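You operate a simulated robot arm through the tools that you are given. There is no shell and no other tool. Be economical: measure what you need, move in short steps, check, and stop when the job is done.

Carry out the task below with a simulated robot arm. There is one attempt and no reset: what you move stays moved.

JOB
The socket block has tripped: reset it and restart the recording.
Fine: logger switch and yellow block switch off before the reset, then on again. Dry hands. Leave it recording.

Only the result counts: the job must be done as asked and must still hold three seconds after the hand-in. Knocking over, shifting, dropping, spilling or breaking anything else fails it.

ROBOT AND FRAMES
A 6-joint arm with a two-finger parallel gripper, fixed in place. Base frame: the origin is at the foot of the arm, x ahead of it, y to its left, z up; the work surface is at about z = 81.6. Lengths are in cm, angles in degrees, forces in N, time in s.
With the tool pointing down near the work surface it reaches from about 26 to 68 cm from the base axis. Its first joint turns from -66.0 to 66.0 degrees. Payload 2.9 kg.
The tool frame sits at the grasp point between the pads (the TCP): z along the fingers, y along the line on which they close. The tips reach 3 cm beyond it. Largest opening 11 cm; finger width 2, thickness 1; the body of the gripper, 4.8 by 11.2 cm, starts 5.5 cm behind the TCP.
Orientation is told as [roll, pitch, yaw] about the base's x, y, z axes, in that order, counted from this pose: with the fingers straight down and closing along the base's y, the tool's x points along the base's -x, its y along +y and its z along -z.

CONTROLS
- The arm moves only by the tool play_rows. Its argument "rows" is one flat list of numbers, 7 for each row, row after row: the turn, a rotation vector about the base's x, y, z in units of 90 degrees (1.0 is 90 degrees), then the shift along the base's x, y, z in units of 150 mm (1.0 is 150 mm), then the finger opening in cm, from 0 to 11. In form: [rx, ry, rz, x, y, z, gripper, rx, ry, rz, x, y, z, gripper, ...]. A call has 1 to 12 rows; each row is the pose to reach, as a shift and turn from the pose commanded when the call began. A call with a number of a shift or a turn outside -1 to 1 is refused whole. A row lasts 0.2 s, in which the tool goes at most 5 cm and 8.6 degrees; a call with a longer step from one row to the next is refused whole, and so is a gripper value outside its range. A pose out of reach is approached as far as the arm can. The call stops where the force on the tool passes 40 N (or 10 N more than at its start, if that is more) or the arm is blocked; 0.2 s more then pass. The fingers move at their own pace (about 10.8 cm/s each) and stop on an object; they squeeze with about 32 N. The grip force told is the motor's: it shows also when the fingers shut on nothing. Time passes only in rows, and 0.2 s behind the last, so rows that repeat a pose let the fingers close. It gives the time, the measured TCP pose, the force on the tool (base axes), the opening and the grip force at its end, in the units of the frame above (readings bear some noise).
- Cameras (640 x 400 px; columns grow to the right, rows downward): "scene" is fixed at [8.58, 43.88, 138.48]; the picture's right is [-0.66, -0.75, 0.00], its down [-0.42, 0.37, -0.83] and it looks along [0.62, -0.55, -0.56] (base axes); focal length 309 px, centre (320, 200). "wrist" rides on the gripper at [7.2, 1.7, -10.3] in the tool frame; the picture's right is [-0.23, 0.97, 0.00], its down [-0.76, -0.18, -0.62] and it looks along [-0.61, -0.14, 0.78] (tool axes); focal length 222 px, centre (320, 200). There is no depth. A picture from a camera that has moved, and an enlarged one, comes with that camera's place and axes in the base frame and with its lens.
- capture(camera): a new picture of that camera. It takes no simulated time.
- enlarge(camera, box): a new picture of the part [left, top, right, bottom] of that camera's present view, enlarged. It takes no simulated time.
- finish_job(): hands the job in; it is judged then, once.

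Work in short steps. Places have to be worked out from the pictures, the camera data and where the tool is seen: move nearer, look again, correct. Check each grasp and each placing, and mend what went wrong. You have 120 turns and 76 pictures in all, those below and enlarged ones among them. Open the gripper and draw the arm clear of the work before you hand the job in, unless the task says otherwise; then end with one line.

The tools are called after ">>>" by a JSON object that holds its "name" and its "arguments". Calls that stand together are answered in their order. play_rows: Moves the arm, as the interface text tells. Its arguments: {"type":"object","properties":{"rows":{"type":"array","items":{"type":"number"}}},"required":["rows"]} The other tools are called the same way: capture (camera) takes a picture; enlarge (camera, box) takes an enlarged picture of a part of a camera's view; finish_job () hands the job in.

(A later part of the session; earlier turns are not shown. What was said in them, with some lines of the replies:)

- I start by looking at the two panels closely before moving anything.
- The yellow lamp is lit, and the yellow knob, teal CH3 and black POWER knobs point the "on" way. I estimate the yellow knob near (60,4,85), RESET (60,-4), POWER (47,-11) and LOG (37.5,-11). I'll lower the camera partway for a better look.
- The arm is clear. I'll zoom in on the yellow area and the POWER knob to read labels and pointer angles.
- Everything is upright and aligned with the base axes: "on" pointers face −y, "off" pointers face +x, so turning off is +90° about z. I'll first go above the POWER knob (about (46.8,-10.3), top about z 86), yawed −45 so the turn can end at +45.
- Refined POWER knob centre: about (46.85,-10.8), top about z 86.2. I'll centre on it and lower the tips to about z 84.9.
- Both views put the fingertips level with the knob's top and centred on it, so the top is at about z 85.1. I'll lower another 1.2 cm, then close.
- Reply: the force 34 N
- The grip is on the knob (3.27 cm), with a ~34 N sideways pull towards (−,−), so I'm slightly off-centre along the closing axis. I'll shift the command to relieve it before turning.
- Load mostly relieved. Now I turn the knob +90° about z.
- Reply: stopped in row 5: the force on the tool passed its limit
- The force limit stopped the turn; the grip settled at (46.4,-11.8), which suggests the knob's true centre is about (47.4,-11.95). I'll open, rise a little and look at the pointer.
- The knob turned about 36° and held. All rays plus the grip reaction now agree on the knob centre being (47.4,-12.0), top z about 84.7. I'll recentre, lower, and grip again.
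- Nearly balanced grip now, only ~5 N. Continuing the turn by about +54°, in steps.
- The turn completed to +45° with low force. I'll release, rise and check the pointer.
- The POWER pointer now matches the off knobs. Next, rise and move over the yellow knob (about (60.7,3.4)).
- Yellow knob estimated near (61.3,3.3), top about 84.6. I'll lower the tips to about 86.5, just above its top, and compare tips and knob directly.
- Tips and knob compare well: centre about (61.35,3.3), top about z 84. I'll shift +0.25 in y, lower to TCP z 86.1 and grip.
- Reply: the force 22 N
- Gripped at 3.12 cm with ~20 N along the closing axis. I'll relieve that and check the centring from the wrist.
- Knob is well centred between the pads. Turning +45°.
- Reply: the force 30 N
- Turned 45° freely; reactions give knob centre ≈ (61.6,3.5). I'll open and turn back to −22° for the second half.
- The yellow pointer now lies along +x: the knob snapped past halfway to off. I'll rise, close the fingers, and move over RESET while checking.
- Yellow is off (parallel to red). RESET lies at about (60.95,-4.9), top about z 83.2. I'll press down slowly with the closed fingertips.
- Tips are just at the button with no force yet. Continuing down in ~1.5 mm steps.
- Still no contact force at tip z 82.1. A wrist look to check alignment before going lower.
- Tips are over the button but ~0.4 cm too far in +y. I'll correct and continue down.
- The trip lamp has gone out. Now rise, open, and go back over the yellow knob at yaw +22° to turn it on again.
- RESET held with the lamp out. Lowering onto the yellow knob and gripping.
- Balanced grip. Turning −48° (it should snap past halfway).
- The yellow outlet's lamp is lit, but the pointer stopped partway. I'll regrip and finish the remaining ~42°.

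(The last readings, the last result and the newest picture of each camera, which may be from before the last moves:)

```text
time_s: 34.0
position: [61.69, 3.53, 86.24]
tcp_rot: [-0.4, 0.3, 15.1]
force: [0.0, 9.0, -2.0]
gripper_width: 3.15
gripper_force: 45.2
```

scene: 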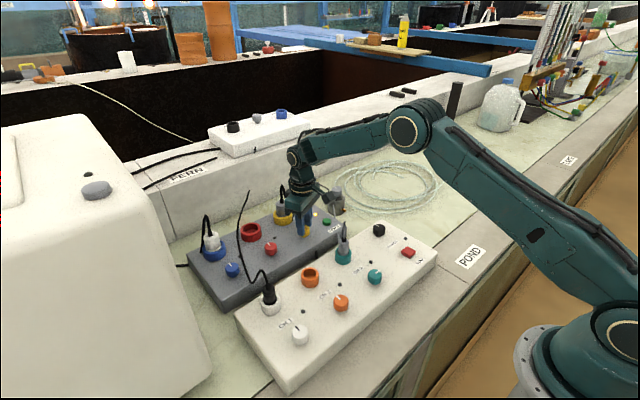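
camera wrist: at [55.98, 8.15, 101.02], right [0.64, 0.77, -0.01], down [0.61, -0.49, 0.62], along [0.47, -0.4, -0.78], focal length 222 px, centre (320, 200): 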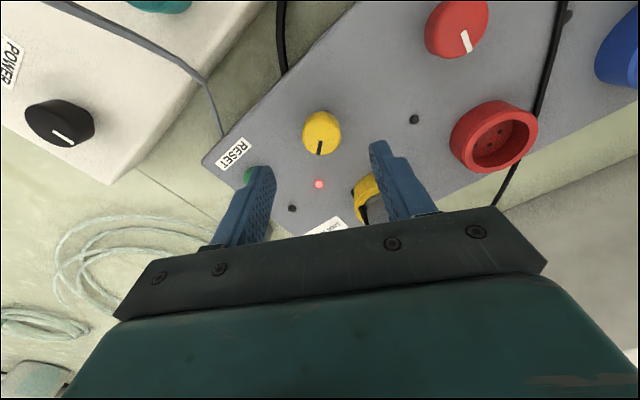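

Good grip; finishing the turn.

>>> {"name": "play_rows", "arguments": {"rows": [0, 0, -0.09, 0, 0, 0, 2.5, 0, 0, -0.18, 0, 0, 0, 2.5, 0, 0, -0.27, 0, 0, 0, 2.5, 0, 0, -0.36, 0, 0, 0, 2.5, 0, 0, -0.46, 0, 0, 0, 2.5, 0, 0, -0.46, 0, 0, 0, 2.5, 0, 0, -0.46, 0, 0, 0, 4.5, 0, 0, -0.46, 0, 0, 0, 6.5, 0, 0, -0.46, 0, 0, 0.1, 6.5, 0, 0, -0.46, 0, 0, 0.3, 6.5, 0, 0, -0.46, 0, 0, 0.55, 6.5]}}

>>> {"name": "enlarge", "arguments": {"camera": "scene", "box": [255, 160, 360, 250]}}

>>> {"name": "capture", "arguments": {"camera": "wrist"}}

```text
refused: row 5 steps farther than a row can; nothing moved
```

```text
4.44 times, centred on (308, 205) of scene
camera zoom: at [8.58, 43.9, 138.47], right [-0.66, -0.75, 0.0], down [-0.42, 0.37, -0.83], along [0.62, -0.55, -0.56], focal length 1373 px, centre (376, 178)
```

zoom: 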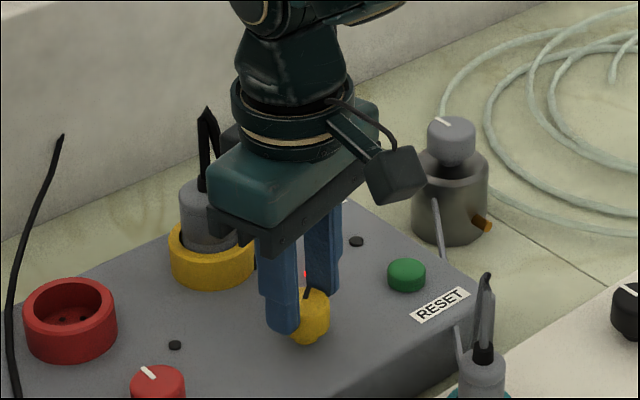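

```text
32 pictures are left
camera wrist: at [54.17, 3.39, 96.46], right [-0.03, 1.0, -0.01], down [0.78, 0.03, 0.62], along [0.62, 0.01, -0.78], focal length 222 px, centre (320, 200)
```

wrist: 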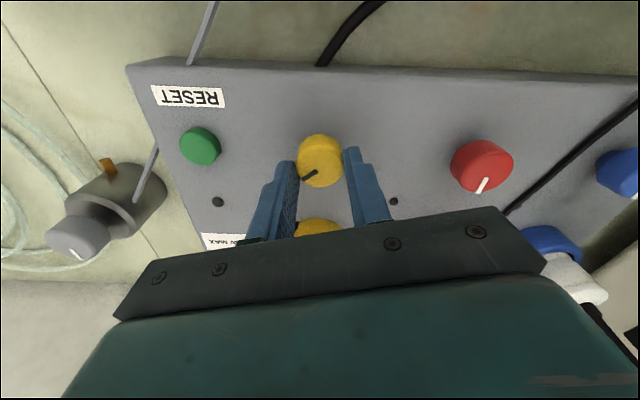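

One step was slightly too large; resending with finer steps.

>>> {"name": "play_rows", "arguments": {"rows": [0, 0, -0.09, 0, 0, 0, 2.5, 0, 0, -0.18, 0, 0, 0, 2.5, 0, 0, -0.27, 0, 0, 0, 2.5, 0, 0, -0.36, 0, 0, 0, 2.5, 0, 0, -0.45, 0, 0, 0, 2.5, 0, 0, -0.47, 0, 0, 0, 2.5, 0, 0, -0.47, 0, 0, 0, 4.5, 0, 0, -0.47, 0, 0, 0, 6.5, 0, 0, -0.47, 0, 0, 0.1, 6.5, 0, 0, -0.47, 0, 0, 0.3, 6.5, 0, 0, -0.47, 0, 0, 0.55, 6.5]}}

>>> {"name": "enlarge", "arguments": {"camera": "scene", "box": [255, 160, 360, 250]}}

>>> {"name": "capture", "arguments": {"camera": "wrist"}}

```text
time_s: 36.4
position: [61.6, 3.28, 94.28]
tcp_rot: [-0.6, 0.4, -27.3]
force: [-0.1, 0.3, 0.3]
gripper_width: 6.5
gripper_force: 0.0
```

```text
4.44 times, centred on (308, 205) of scene
camera zoom: at [8.58, 43.88, 138.48], right [-0.66, -0.75, 0.0], down [-0.42, 0.37, -0.83], along [0.62, -0.55, -0.56], focal length 1373 px, centre (376, 178)
```

zoom: 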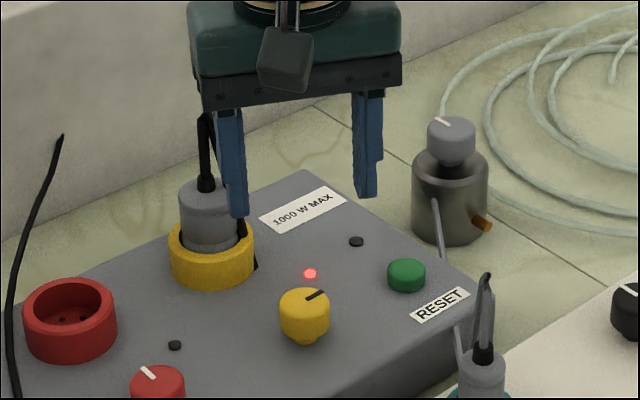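

```text
30 pictures are left
camera wrist: at [55.95, 8.25, 104.67], right [0.65, 0.76, -0.01], down [0.6, -0.5, 0.62], along [0.47, -0.41, -0.78], focal length 222 px, centre (320, 200)
```

wrist: 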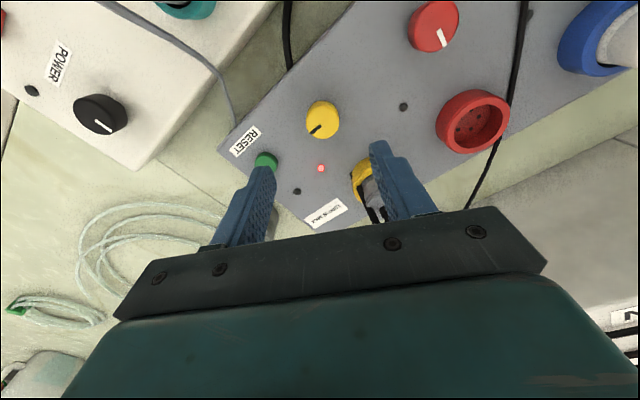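

Yellow is fully on with its lamp lit and no trip. Rising and moving back over POWER with yaw +45°.

>>> {"name": "play_rows", "arguments": {"rows": [0, 0, 0.09, 0, 0, 0.2, 6.5, 0, 0, 0.18, -0.05, -0.1, 0.4, 6.5, 0, 0, 0.27, -0.2, -0.25, 0.4, 6.5, 0, 0, 0.36, -0.35, -0.4, 0.4, 6.5, 0, 0, 0.45, -0.5, -0.55, 0.4, 6.5, 0, 0, 0.54, -0.65, -0.7, 0.4, 6.5, 0, 0, 0.63, -0.8, -0.85, 0.35, 6.5, 0, 0, 0.72, -0.9, -0.95, 0.15, 6.5, 0, 0, 0.8, -0.943, -1, -0.1, 6.5, 0, 0, 0.8, -0.943, -1, -0.25, 6.5, 0, 0, 0.8, -0.943, -1, -0.25, 6.5]}}

>>> {"name": "capture", "arguments": {"camera": "wrist"}}

```text
time_s: 38.8
position: [47.2, -11.47, 90.73]
tcp_rot: [-0.6, 0.2, 44.7]
force: [-0.3, 0.7, -0.8]
gripper_width: 6.46
gripper_force: 0.0
```

```text
29 pictures are left
camera wrist: at [40.92, -15.3, 101.01], right [-0.52, 0.85, -0.01], down [0.66, 0.42, 0.62], along [0.53, 0.32, -0.78], focal length 222 px, centre (320, 200)
```

wrist: 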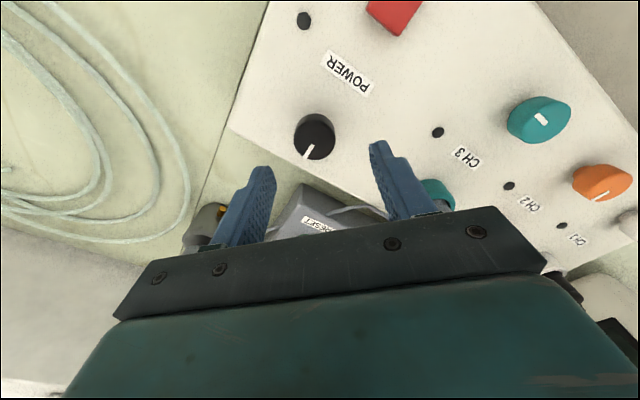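

Centre on (47.45,-12.0), lower and grip.

>>> {"name": "play_rows", "arguments": {"rows": [0, 0, 0, 0.017, -0.033, -0.08, 6.5, 0, 0, 0, 0.017, -0.033, -0.2, 6.5, 0, 0, 0, 0.017, -0.033, -0.28, 6.5, 0, 0, 0, 0.017, -0.033, -0.28, 4.5, 0, 0, 0, 0.017, -0.033, -0.28, 2.5, 0, 0, 0, 0.017, -0.033, -0.28, 2.5]}}

```text
time_s: 40.2
position: [47.52, -11.95, 86.43]
tcp_rot: [-0.4, 0.4, 44.7]
force: [-3.8, 4.1, -0.2]
gripper_width: 3.25
gripper_force: 44.8
```

Balanced. Turning −90° in 11 steps.

>>> {"name": "play_rows", "arguments": {"rows": [0, 0, -0.092, 0, 0, 0, 2.5, 0, 0, -0.184, 0, 0, 0, 2.5, 0, 0, -0.276, 0, 0, 0, 2.5, 0, 0, -0.368, 0, 0, 0, 2.5, 0, 0, -0.46, 0, 0, 0, 2.5, 0, 0, -0.552, 0, 0, 0, 2.5, 0, 0, -0.644, 0, 0, 0, 2.5, 0, 0, -0.736, 0, 0, 0, 2.5, 0, 0, -0.828, 0, 0, 0, 2.5, 0, 0, -0.92, 0, 0, 0, 2.5, 0, 0, -0.995, 0, 0, 0, 2.5]}}

```text
time_s: 42.6
position: [47.54, -12.12, 86.47]
tcp_rot: [-0.7, 0.5, -44.8]
force: [-15.8, 17.7, 0.8]
gripper_width: 3.27
gripper_force: 45.3
```

Full turn done. Release, rise and check knob and lamps.

>>> {"name": "play_rows", "arguments": {"rows": [0, 0, 0, 0, 0, 0, 4.5, 0, 0, 0, 0, 0, 0, 6.5, 0, 0, 0, 0, 0, 0.15, 6.5, 0, 0, 0.09, 0, 0, 0.4, 6.5, 0, 0, 0.18, -0.1, 0, 0.6, 4, 0, 0, 0.27, -0.3, 0.05, 0.6, 2, 0, 0, 0.36, -0.5, 0.05, 0.6, 0, 0, 0, 0.45, -0.65, 0.05, 0.55, 0, 0, 0, 0.5, -0.65, 0.05, 0.5, 0]}}

>>> {"name": "capture", "arguments": {"camera": "wrist"}}

>>> {"name": "enlarge", "arguments": {"camera": "scene", "box": [270, 190, 450, 310]}}

```text
time_s: 44.6
position: [37.96, -11.37, 93.85]
tcp_rot: [-0.6, 0.4, 0.2]
force: [0.1, 0.4, -0.1]
gripper_width: 0.0
gripper_force: 32.3
```

```text
28 pictures are left
camera wrist: at [30.65, -9.61, 104.16], right [0.22, 0.97, -0.01], down [0.77, -0.17, 0.62], along [0.6, -0.15, -0.78], focal length 222 px, centre (320, 200)
```

wrist: 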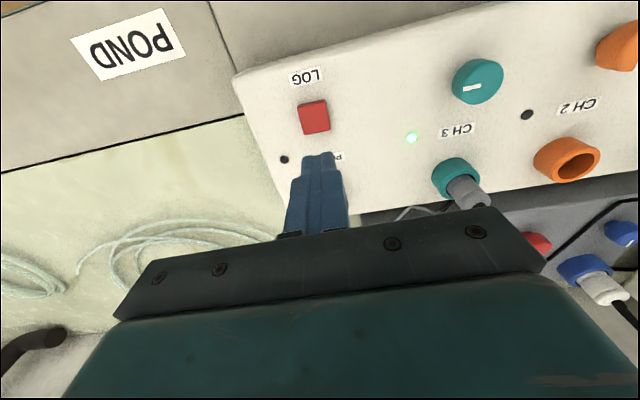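

```text
3.33 times, centred on (360, 250) of scene
camera zoom: at [8.58, 43.88, 138.48], right [-0.66, -0.75, 0.0], down [-0.42, 0.37, -0.83], along [0.62, -0.55, -0.56], focal length 1030 px, centre (187, 33)
```

zoom: 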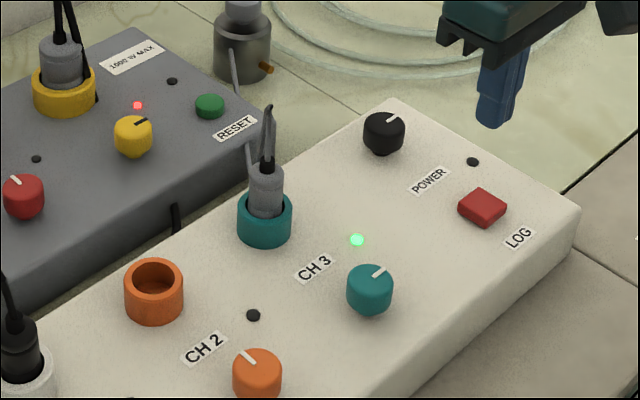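

POWER is on, CH3's lamp is green, no trip. LOG is near (37.2,-12.0), top about z 83. I'll go down to just above it.

>>> {"name": "play_rows", "arguments": {"rows": [0, 0, 0, -0.05, -0.04, -0.15, 0, 0, 0, 0, -0.05, -0.04, -0.3, 0, 0, 0, 0, -0.05, -0.04, -0.45, 0]}}

>>> {"name": "enlarge", "arguments": {"camera": "wrist", "box": [200, 80, 440, 230]}}

>>> {"name": "enlarge", "arguments": {"camera": "scene", "box": [360, 200, 450, 270]}}

```text
time_s: 45.4
position: [37.19, -12.05, 87.16]
tcp_rot: [-0.5, 0.3, 0.2]
force: [-0.6, 0.3, -0.8]
gripper_width: 0.0
gripper_force: 32.1
```

```text
2.67 times, centred on (320, 155) of wrist
camera zoom: at [29.99, -10.24, 97.36], right [0.22, 0.97, -0.01], down [0.77, -0.17, 0.62], along [0.6, -0.15, -0.78], focal length 592 px, centre (320, 320)
```

zoom: 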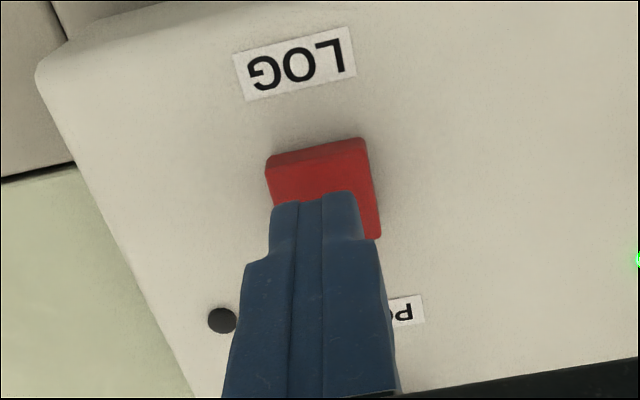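

```text
5.71 times, centred on (405, 235) of scene
camera zoom: at [8.58, 43.88, 138.48], right [-0.66, -0.75, 0.0], down [-0.42, 0.37, -0.83], along [0.62, -0.55, -0.56], focal length 1765 px, centre (-166, 0)
```

zoom: 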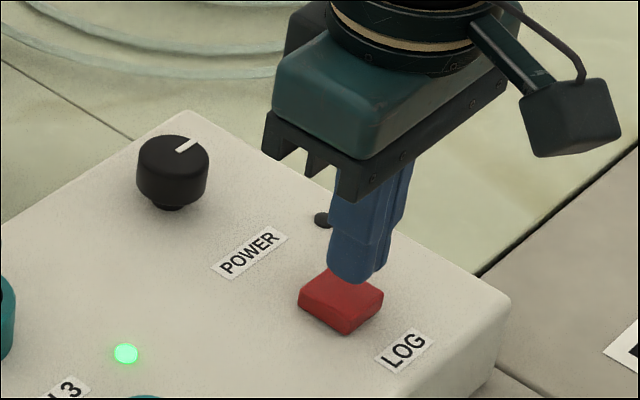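

Well placed over the button; a small +y nudge, then pressing slowly.

>>> {"name": "play_rows", "arguments": {"rows": [0, 0, 0, 0, 0.013, -0.03, 0, 0, 0, 0, 0, 0.013, -0.06, 0, 0, 0, 0, 0, 0.013, -0.08, 0, 0, 0, 0, 0, 0.013, -0.095, 0, 0, 0, 0, 0, 0.013, -0.11, 0, 0, 0, 0, 0, 0.013, -0.125, 0]}}

>>> {"name": "enlarge", "arguments": {"camera": "scene", "box": [360, 200, 450, 270]}}

```text
time_s: 46.8
position: [37.11, -11.68, 85.26]
tcp_rot: [-0.6, 0.3, 0.0]
force: [-0.6, 0.1, 2.3]
gripper_width: 0.0
gripper_force: 32.3
```

```text
5.71 times, centred on (405, 235) of scene
camera zoom: at [8.57, 43.88, 138.48], right [-0.66, -0.75, 0.0], down [-0.42, 0.37, -0.83], along [0.62, -0.55, -0.56], focal length 1765 px, centre (-166, 0)
```

zoom: 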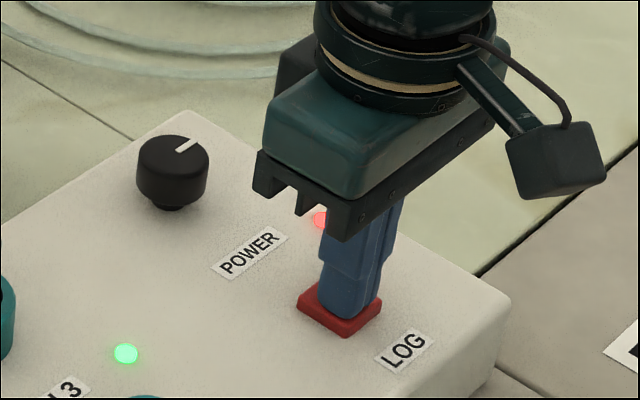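

The red LOG lamp came on. I'll release straight up and draw clear, then verify.

>>> {"name": "play_rows", "arguments": {"rows": [0, 0, 0, 0, 0, 0.1, 0, 0, 0, 0, 0, 0, 0.4, 0, 0, 0, 0, 0, 0, 0.7, 2, 0, 0, 0, 0, 0, 0.95, 5, 0, 0, 0, 0, 0, 0.95, 8, 0, 0, 0, 0, 0, 0.95, 8]}}

>>> {"name": "capture", "arguments": {"camera": "scene"}}

>>> {"name": "enlarge", "arguments": {"camera": "scene", "box": [180, 180, 450, 350]}}

>>> {"name": "capture", "arguments": {"camera": "wrist"}}

```text
time_s: 48.2
position: [37.26, -11.82, 99.58]
tcp_rot: [-0.6, 0.3, 0.0]
force: [0.4, 0.1, -1.0]
gripper_width: 8.01
gripper_force: 0.0
```

```text
23 pictures are left
```

scene: 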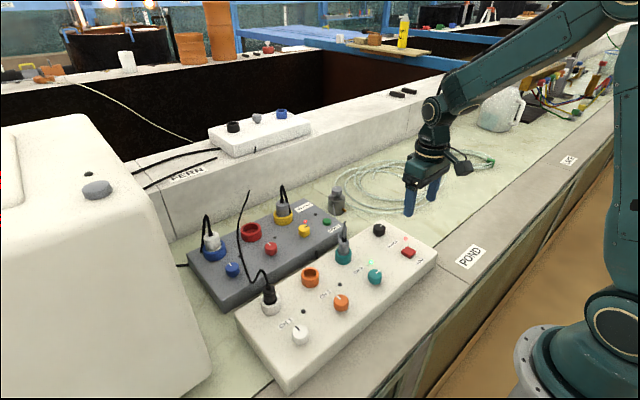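

```text
2.35 times, centred on (315, 265) of scene
camera zoom: at [8.58, 43.88, 138.48], right [-0.66, -0.75, 0.0], down [-0.42, 0.37, -0.83], along [0.62, -0.55, -0.56], focal length 727 px, centre (332, 47)
```

zoom: 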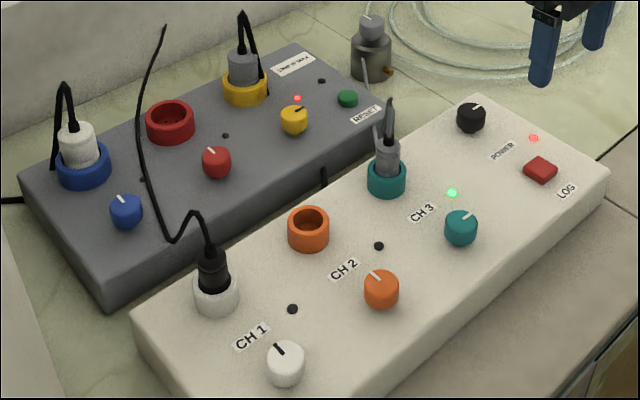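

```text
21 pictures are left
camera wrist: at [30.03, -10.07, 109.83], right [0.23, 0.97, -0.01], down [0.77, -0.17, 0.62], along [0.6, -0.15, -0.78], focal length 222 px, centre (320, 200)
```

wrist: 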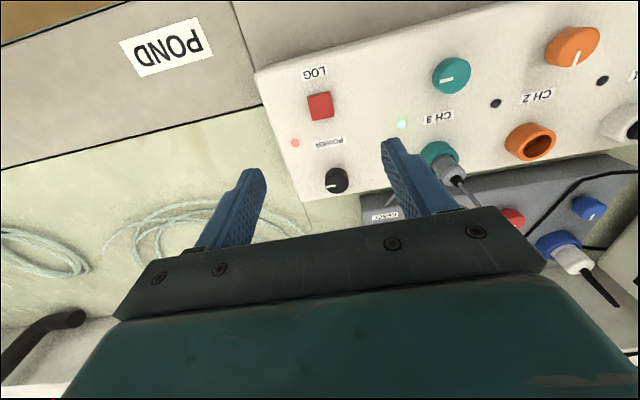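

All indicators look right. I'll raise further, wait a few seconds, and confirm that it neither trips nor stops.

>>> {"name": "play_rows", "arguments": {"rows": [0, 0, 0, 0, 0.1, 0.2, 9, 0, 0, 0, 0, 0.3, 0.4, 9, 0, 0, 0, 0, 0.5, 0.6, 9, 0, 0, 0, 0.05, 0.7, 0.8, 9, 0, 0, 0, 0.1, 0.9, 0.9, 9, 0, 0, 0, 0.1, 0.9, 0.9, 9, 0, 0, 0, 0.1, 0.9, 0.9, 9, 0, 0, 0, 0.1, 0.9, 0.9, 9, 0, 0, 0, 0.1, 0.9, 0.9, 9, 0, 0, 0, 0.1, 0.9, 0.9, 9, 0, 0, 0, 0.1, 0.9, 0.9, 9, 0, 0, 0, 0.1, 0.9, 0.9, 9]}}

>>> {"name": "capture", "arguments": {"camera": "wrist"}}

>>> {"name": "enlarge", "arguments": {"camera": "scene", "box": [180, 180, 450, 350]}}

```text
time_s: 50.8
position: [38.75, 1.47, 112.94]
tcp_rot: [-0.6, 0.3, 0.1]
force: [1.7, 0.5, -0.3]
gripper_width: 8.99
gripper_force: 0.1
```

```text
20 pictures are left
camera wrist: at [31.49, 3.41, 123.27], right [0.23, 0.97, -0.01], down [0.77, -0.17, 0.62], along [0.6, -0.15, -0.78], focal length 222 px, centre (320, 200)
```

wrist: 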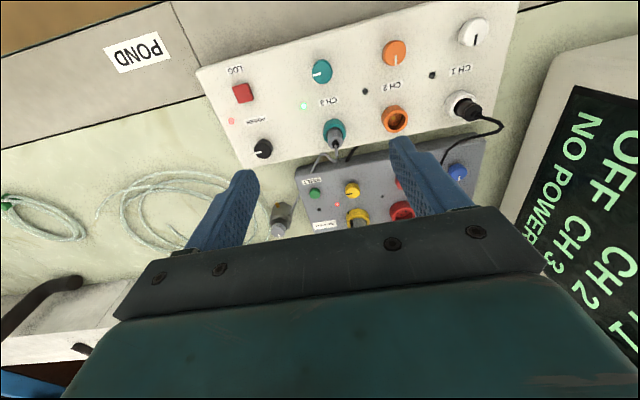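

```text
2.35 times, centred on (315, 265) of scene
camera zoom: at [8.58, 43.88, 138.48], right [-0.66, -0.75, 0.0], down [-0.42, 0.37, -0.83], along [0.62, -0.55, -0.56], focal length 727 px, centre (332, 47)
```

zoom: 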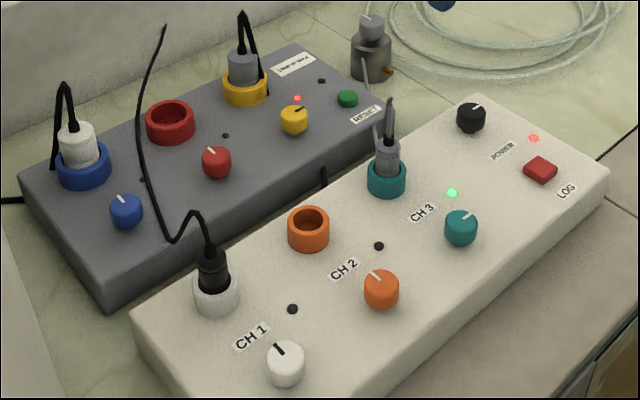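

The screen still seems to show "NO POWER" for CH3, so I'll get a better view of it before handing in.

>>> {"name": "play_rows", "arguments": {"rows": [0, 0, 0, 0, 0.2, 0.1, 9, 0, 0, 0, 0, 0.4, 0.2, 9, 0, 0, 0, 0, 0.6, 0.3, 9, 0, 0, 0, 0, 0.8, 0.3, 9, 0, 0, 0, 0, 1.0, 0.3, 9, 0, 0, 0, 0, 1.0, 0.3, 9]}}

>>> {"name": "capture", "arguments": {"camera": "wrist"}}

```text
time_s: 52.2
position: [38.69, 16.77, 117.68]
tcp_rot: [-0.6, 0.3, 0.1]
force: [0.3, 0.2, -0.2]
gripper_width: 8.98
gripper_force: 0.1
```

```text
18 pictures are left
camera wrist: at [31.45, 18.56, 127.98], right [0.23, 0.97, -0.01], down [0.77, -0.17, 0.62], along [0.6, -0.15, -0.78], focal length 222 px, centre (320, 200)
```

wrist: 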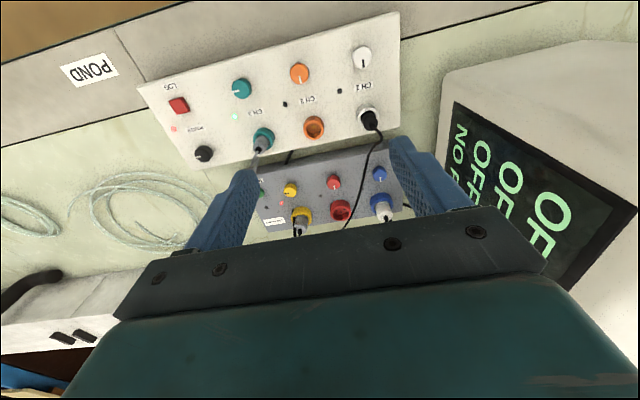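

The screen seems to list lines I can't fully read. I'll turn the camera towards it (yaw +80°, back to −y, high up).

>>> {"name": "play_rows", "arguments": {"rows": [0, 0, 0.09, 0, -0.1, 0, 9, 0, 0, 0.18, 0, -0.2, 0, 9, 0, 0, 0.27, 0, -0.35, 0, 9, 0, 0, 0.36, 0, -0.5, 0, 9, 0, 0, 0.45, 0, -0.65, 0, 9, 0, 0, 0.54, 0, -0.8, 0, 9, 0, 0, 0.63, 0, -0.95, 0, 9, 0, 0, 0.72, 0, -1, 0, 9, 0, 0, 0.8, 0, -1, 0, 9]}}

>>> {"name": "capture", "arguments": {"camera": "wrist"}}

```text
time_s: 54.2
position: [38.49, 1.74, 117.48]
tcp_rot: [-0.6, 0.3, 72.2]
force: [0.1, -0.4, 1.5]
gripper_width: 9.01
gripper_force: 0.1
```

```text
17 pictures are left
camera wrist: at [34.69, -4.59, 127.81], right [-0.86, 0.51, -0.01], down [0.4, 0.68, 0.62], along [0.33, 0.53, -0.78], focal length 222 px, centre (320, 200)
```

wrist: 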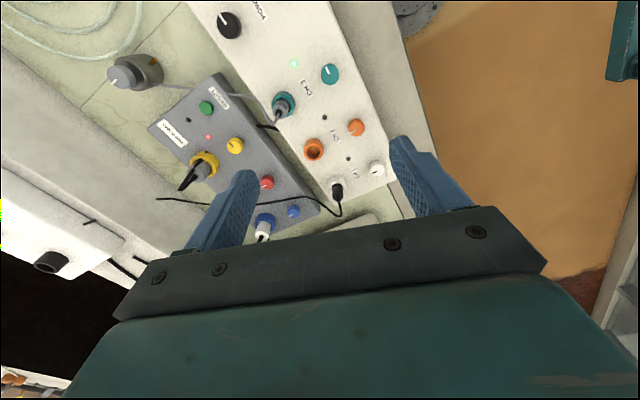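

The gripper hides the screen from here. I'll go back to roughly the starting pose, where it was readable, and compare.

>>> {"name": "play_rows", "arguments": {"rows": [0, 0, -0.09, 0.05, 0, 0, 9, 0, 0, -0.18, 0.1, 0.05, 0, 9, 0, 0, -0.27, 0.2, 0.1, 0, 9, 0, 0, -0.36, 0.3, 0.2, 0, 9, 0, 0, -0.45, 0.4, 0.3, 0, 9, 0, 0, -0.54, 0.5, 0.4, 0, 9, 0, 0, -0.63, 0.6, 0.4, 0, 9, 0, 0, -0.72, 0.6, 0.4, 0, 9, 0, 0, -0.81, 0.6, 0.4, 0.1, 9, 0, 0, -0.9, 0.6, 0.4, 0.1, 9, 0, 0, -0.99, 0.6, 0.4, 0.1, 9]}}

>>> {"name": "capture", "arguments": {"camera": "wrist"}}

```text
time_s: 56.6
position: [47.61, 7.73, 118.83]
tcp_rot: [-0.7, 0.3, -17.1]
force: [-0.2, -0.5, 1.1]
gripper_width: 8.99
gripper_force: 0.0
```

```text
16 pictures are left
camera wrist: at [41.26, 11.69, 129.24], right [0.5, 0.86, -0.01], down [0.68, -0.39, 0.62], along [0.53, -0.32, -0.78], focal length 222 px, centre (320, 200)
```

wrist: 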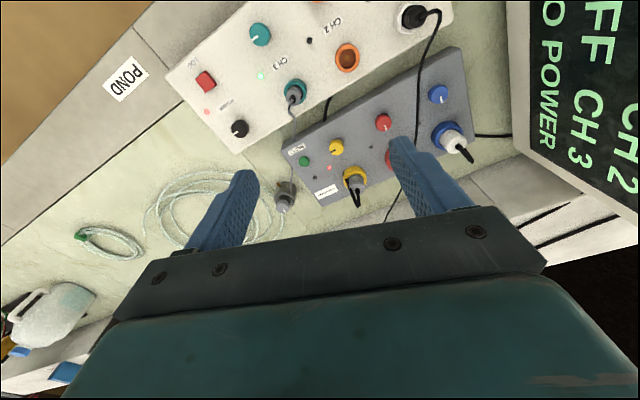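

The box sits beyond y≈38, so I can safely move closer to it to read the full screen.

>>> {"name": "play_rows", "arguments": {"rows": [0, 0, -0.09, 0, 0.15, 0, 9, 0, 0, -0.18, -0.05, 0.3, 0, 9, 0, 0, -0.27, -0.1, 0.45, 0, 9, 0, 0, -0.36, -0.15, 0.6, 0, 9, 0, 0, -0.45, -0.2, 0.7, 0, 9, 0, 0, -0.5, -0.2, 0.7, 0, 9]}}

>>> {"name": "capture", "arguments": {"camera": "wrist"}}

```text
time_s: 58.0
position: [44.57, 18.22, 118.99]
tcp_rot: [-0.6, 0.3, -62.0]
force: [0.3, 0.1, 0.6]
gripper_width: 9.01
gripper_force: 0.0
```

```text
15 pictures are left
camera wrist: at [42.85, 25.49, 129.28], right [0.97, 0.26, -0.01], down [0.21, -0.76, 0.62], along [0.15, -0.6, -0.78], focal length 222 px, centre (320, 200)
```

wrist: 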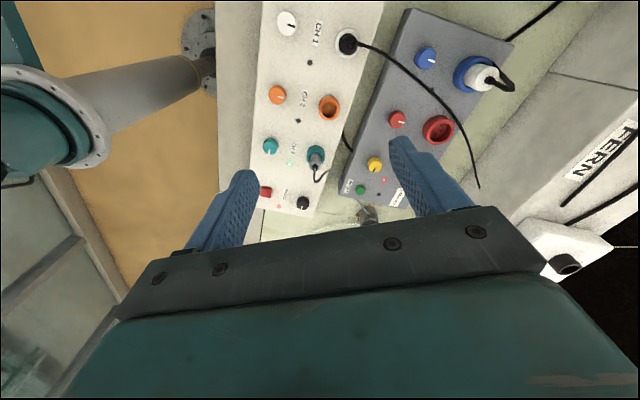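

Overshot: the screen is out of frame. I'll use yaw −17° with the camera shifted toward (+x,+y).

>>> {"name": "play_rows", "arguments": {"rows": [0, 0, 0.09, 0.1, 0, 0.05, 9, 0, 0, 0.18, 0.2, 0, 0.1, 9, 0, 0, 0.27, 0.3, -0.05, 0.1, 9, 0, 0, 0.36, 0.4, -0.1, 0.1, 9, 0, 0, 0.45, 0.45, -0.1, 0.1, 9, 0, 0, 0.5, 0.45, -0.1, 0.1, 9]}}

>>> {"name": "capture", "arguments": {"camera": "wrist"}}

```text
time_s: 59.4
position: [51.43, 16.81, 120.45]
tcp_rot: [-0.5, 0.3, -16.9]
force: [-0.6, -0.3, 0.2]
gripper_width: 9.0
gripper_force: 0.0
```

```text
14 pictures are left
camera wrist: at [45.06, 20.58, 130.77], right [0.5, 0.87, -0.01], down [0.68, -0.39, 0.62], along [0.53, -0.32, -0.78], focal length 222 px, centre (320, 200)
```

wrist: 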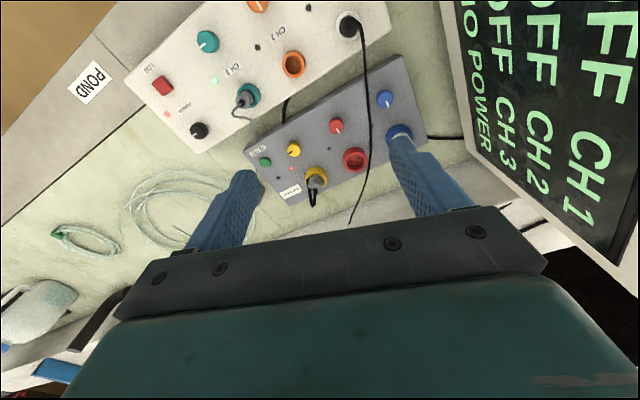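

The screen reads OFF CH1 / OFF CH2 / OFF CH3 / NO POWER, same as at the start, although lamps on the logger say otherwise. I'll zoom in on the screen, the box, and the rear panel to see what it belongs to.

>>> {"name": "enlarge", "arguments": {"camera": "wrist", "box": [430, 0, 640, 270]}}

>>> {"name": "enlarge", "arguments": {"camera": "scene", "box": [0, 90, 320, 290]}}

```text
1.48 times, centred on (535, 135) of wrist
camera zoom: at [45.06, 20.58, 130.77], right [0.5, 0.87, -0.01], down [0.68, -0.39, 0.62], along [0.53, -0.32, -0.78], focal length 329 px, centre (2, 296)
```

zoom: 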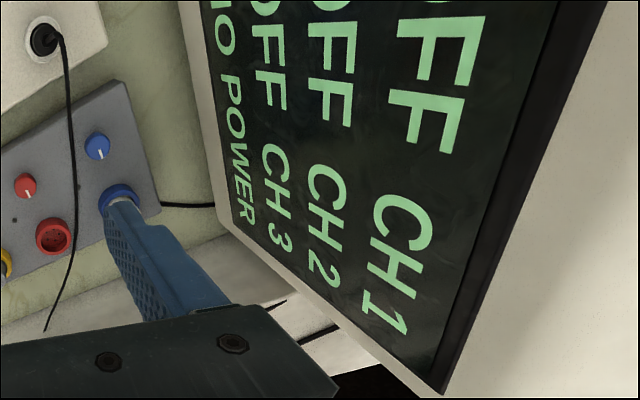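

```text
2.00 times, centred on (160, 190) of scene
camera zoom: at [8.58, 43.88, 138.48], right [-0.66, -0.75, 0.0], down [-0.42, 0.37, -0.83], along [0.62, -0.55, -0.56], focal length 618 px, centre (640, 220)
```

zoom: 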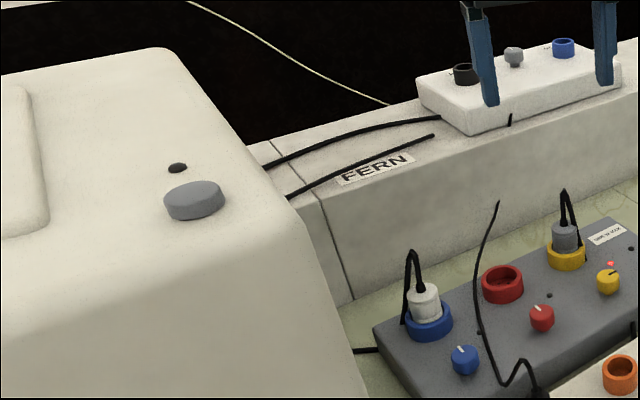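

The box with the screen is cabled to the rear FERN panel and is not part of this job. In the last picture, CH3 is green, the LOG lamp is red and the yellow outlet lamp is lit, and the trip lamp is out. The arm is high and clear with the gripper open, so I'm handing in.

>>> {"name": "finish_job", "arguments": {}}

```text
The job is handed in.
```

The socket block is reset and the logger is recording: POWER and the yellow switch went off before the reset and back on after it, then LOG was pressed; one screen, which I took to belong to the FERN panel, still reads "NO POWER".
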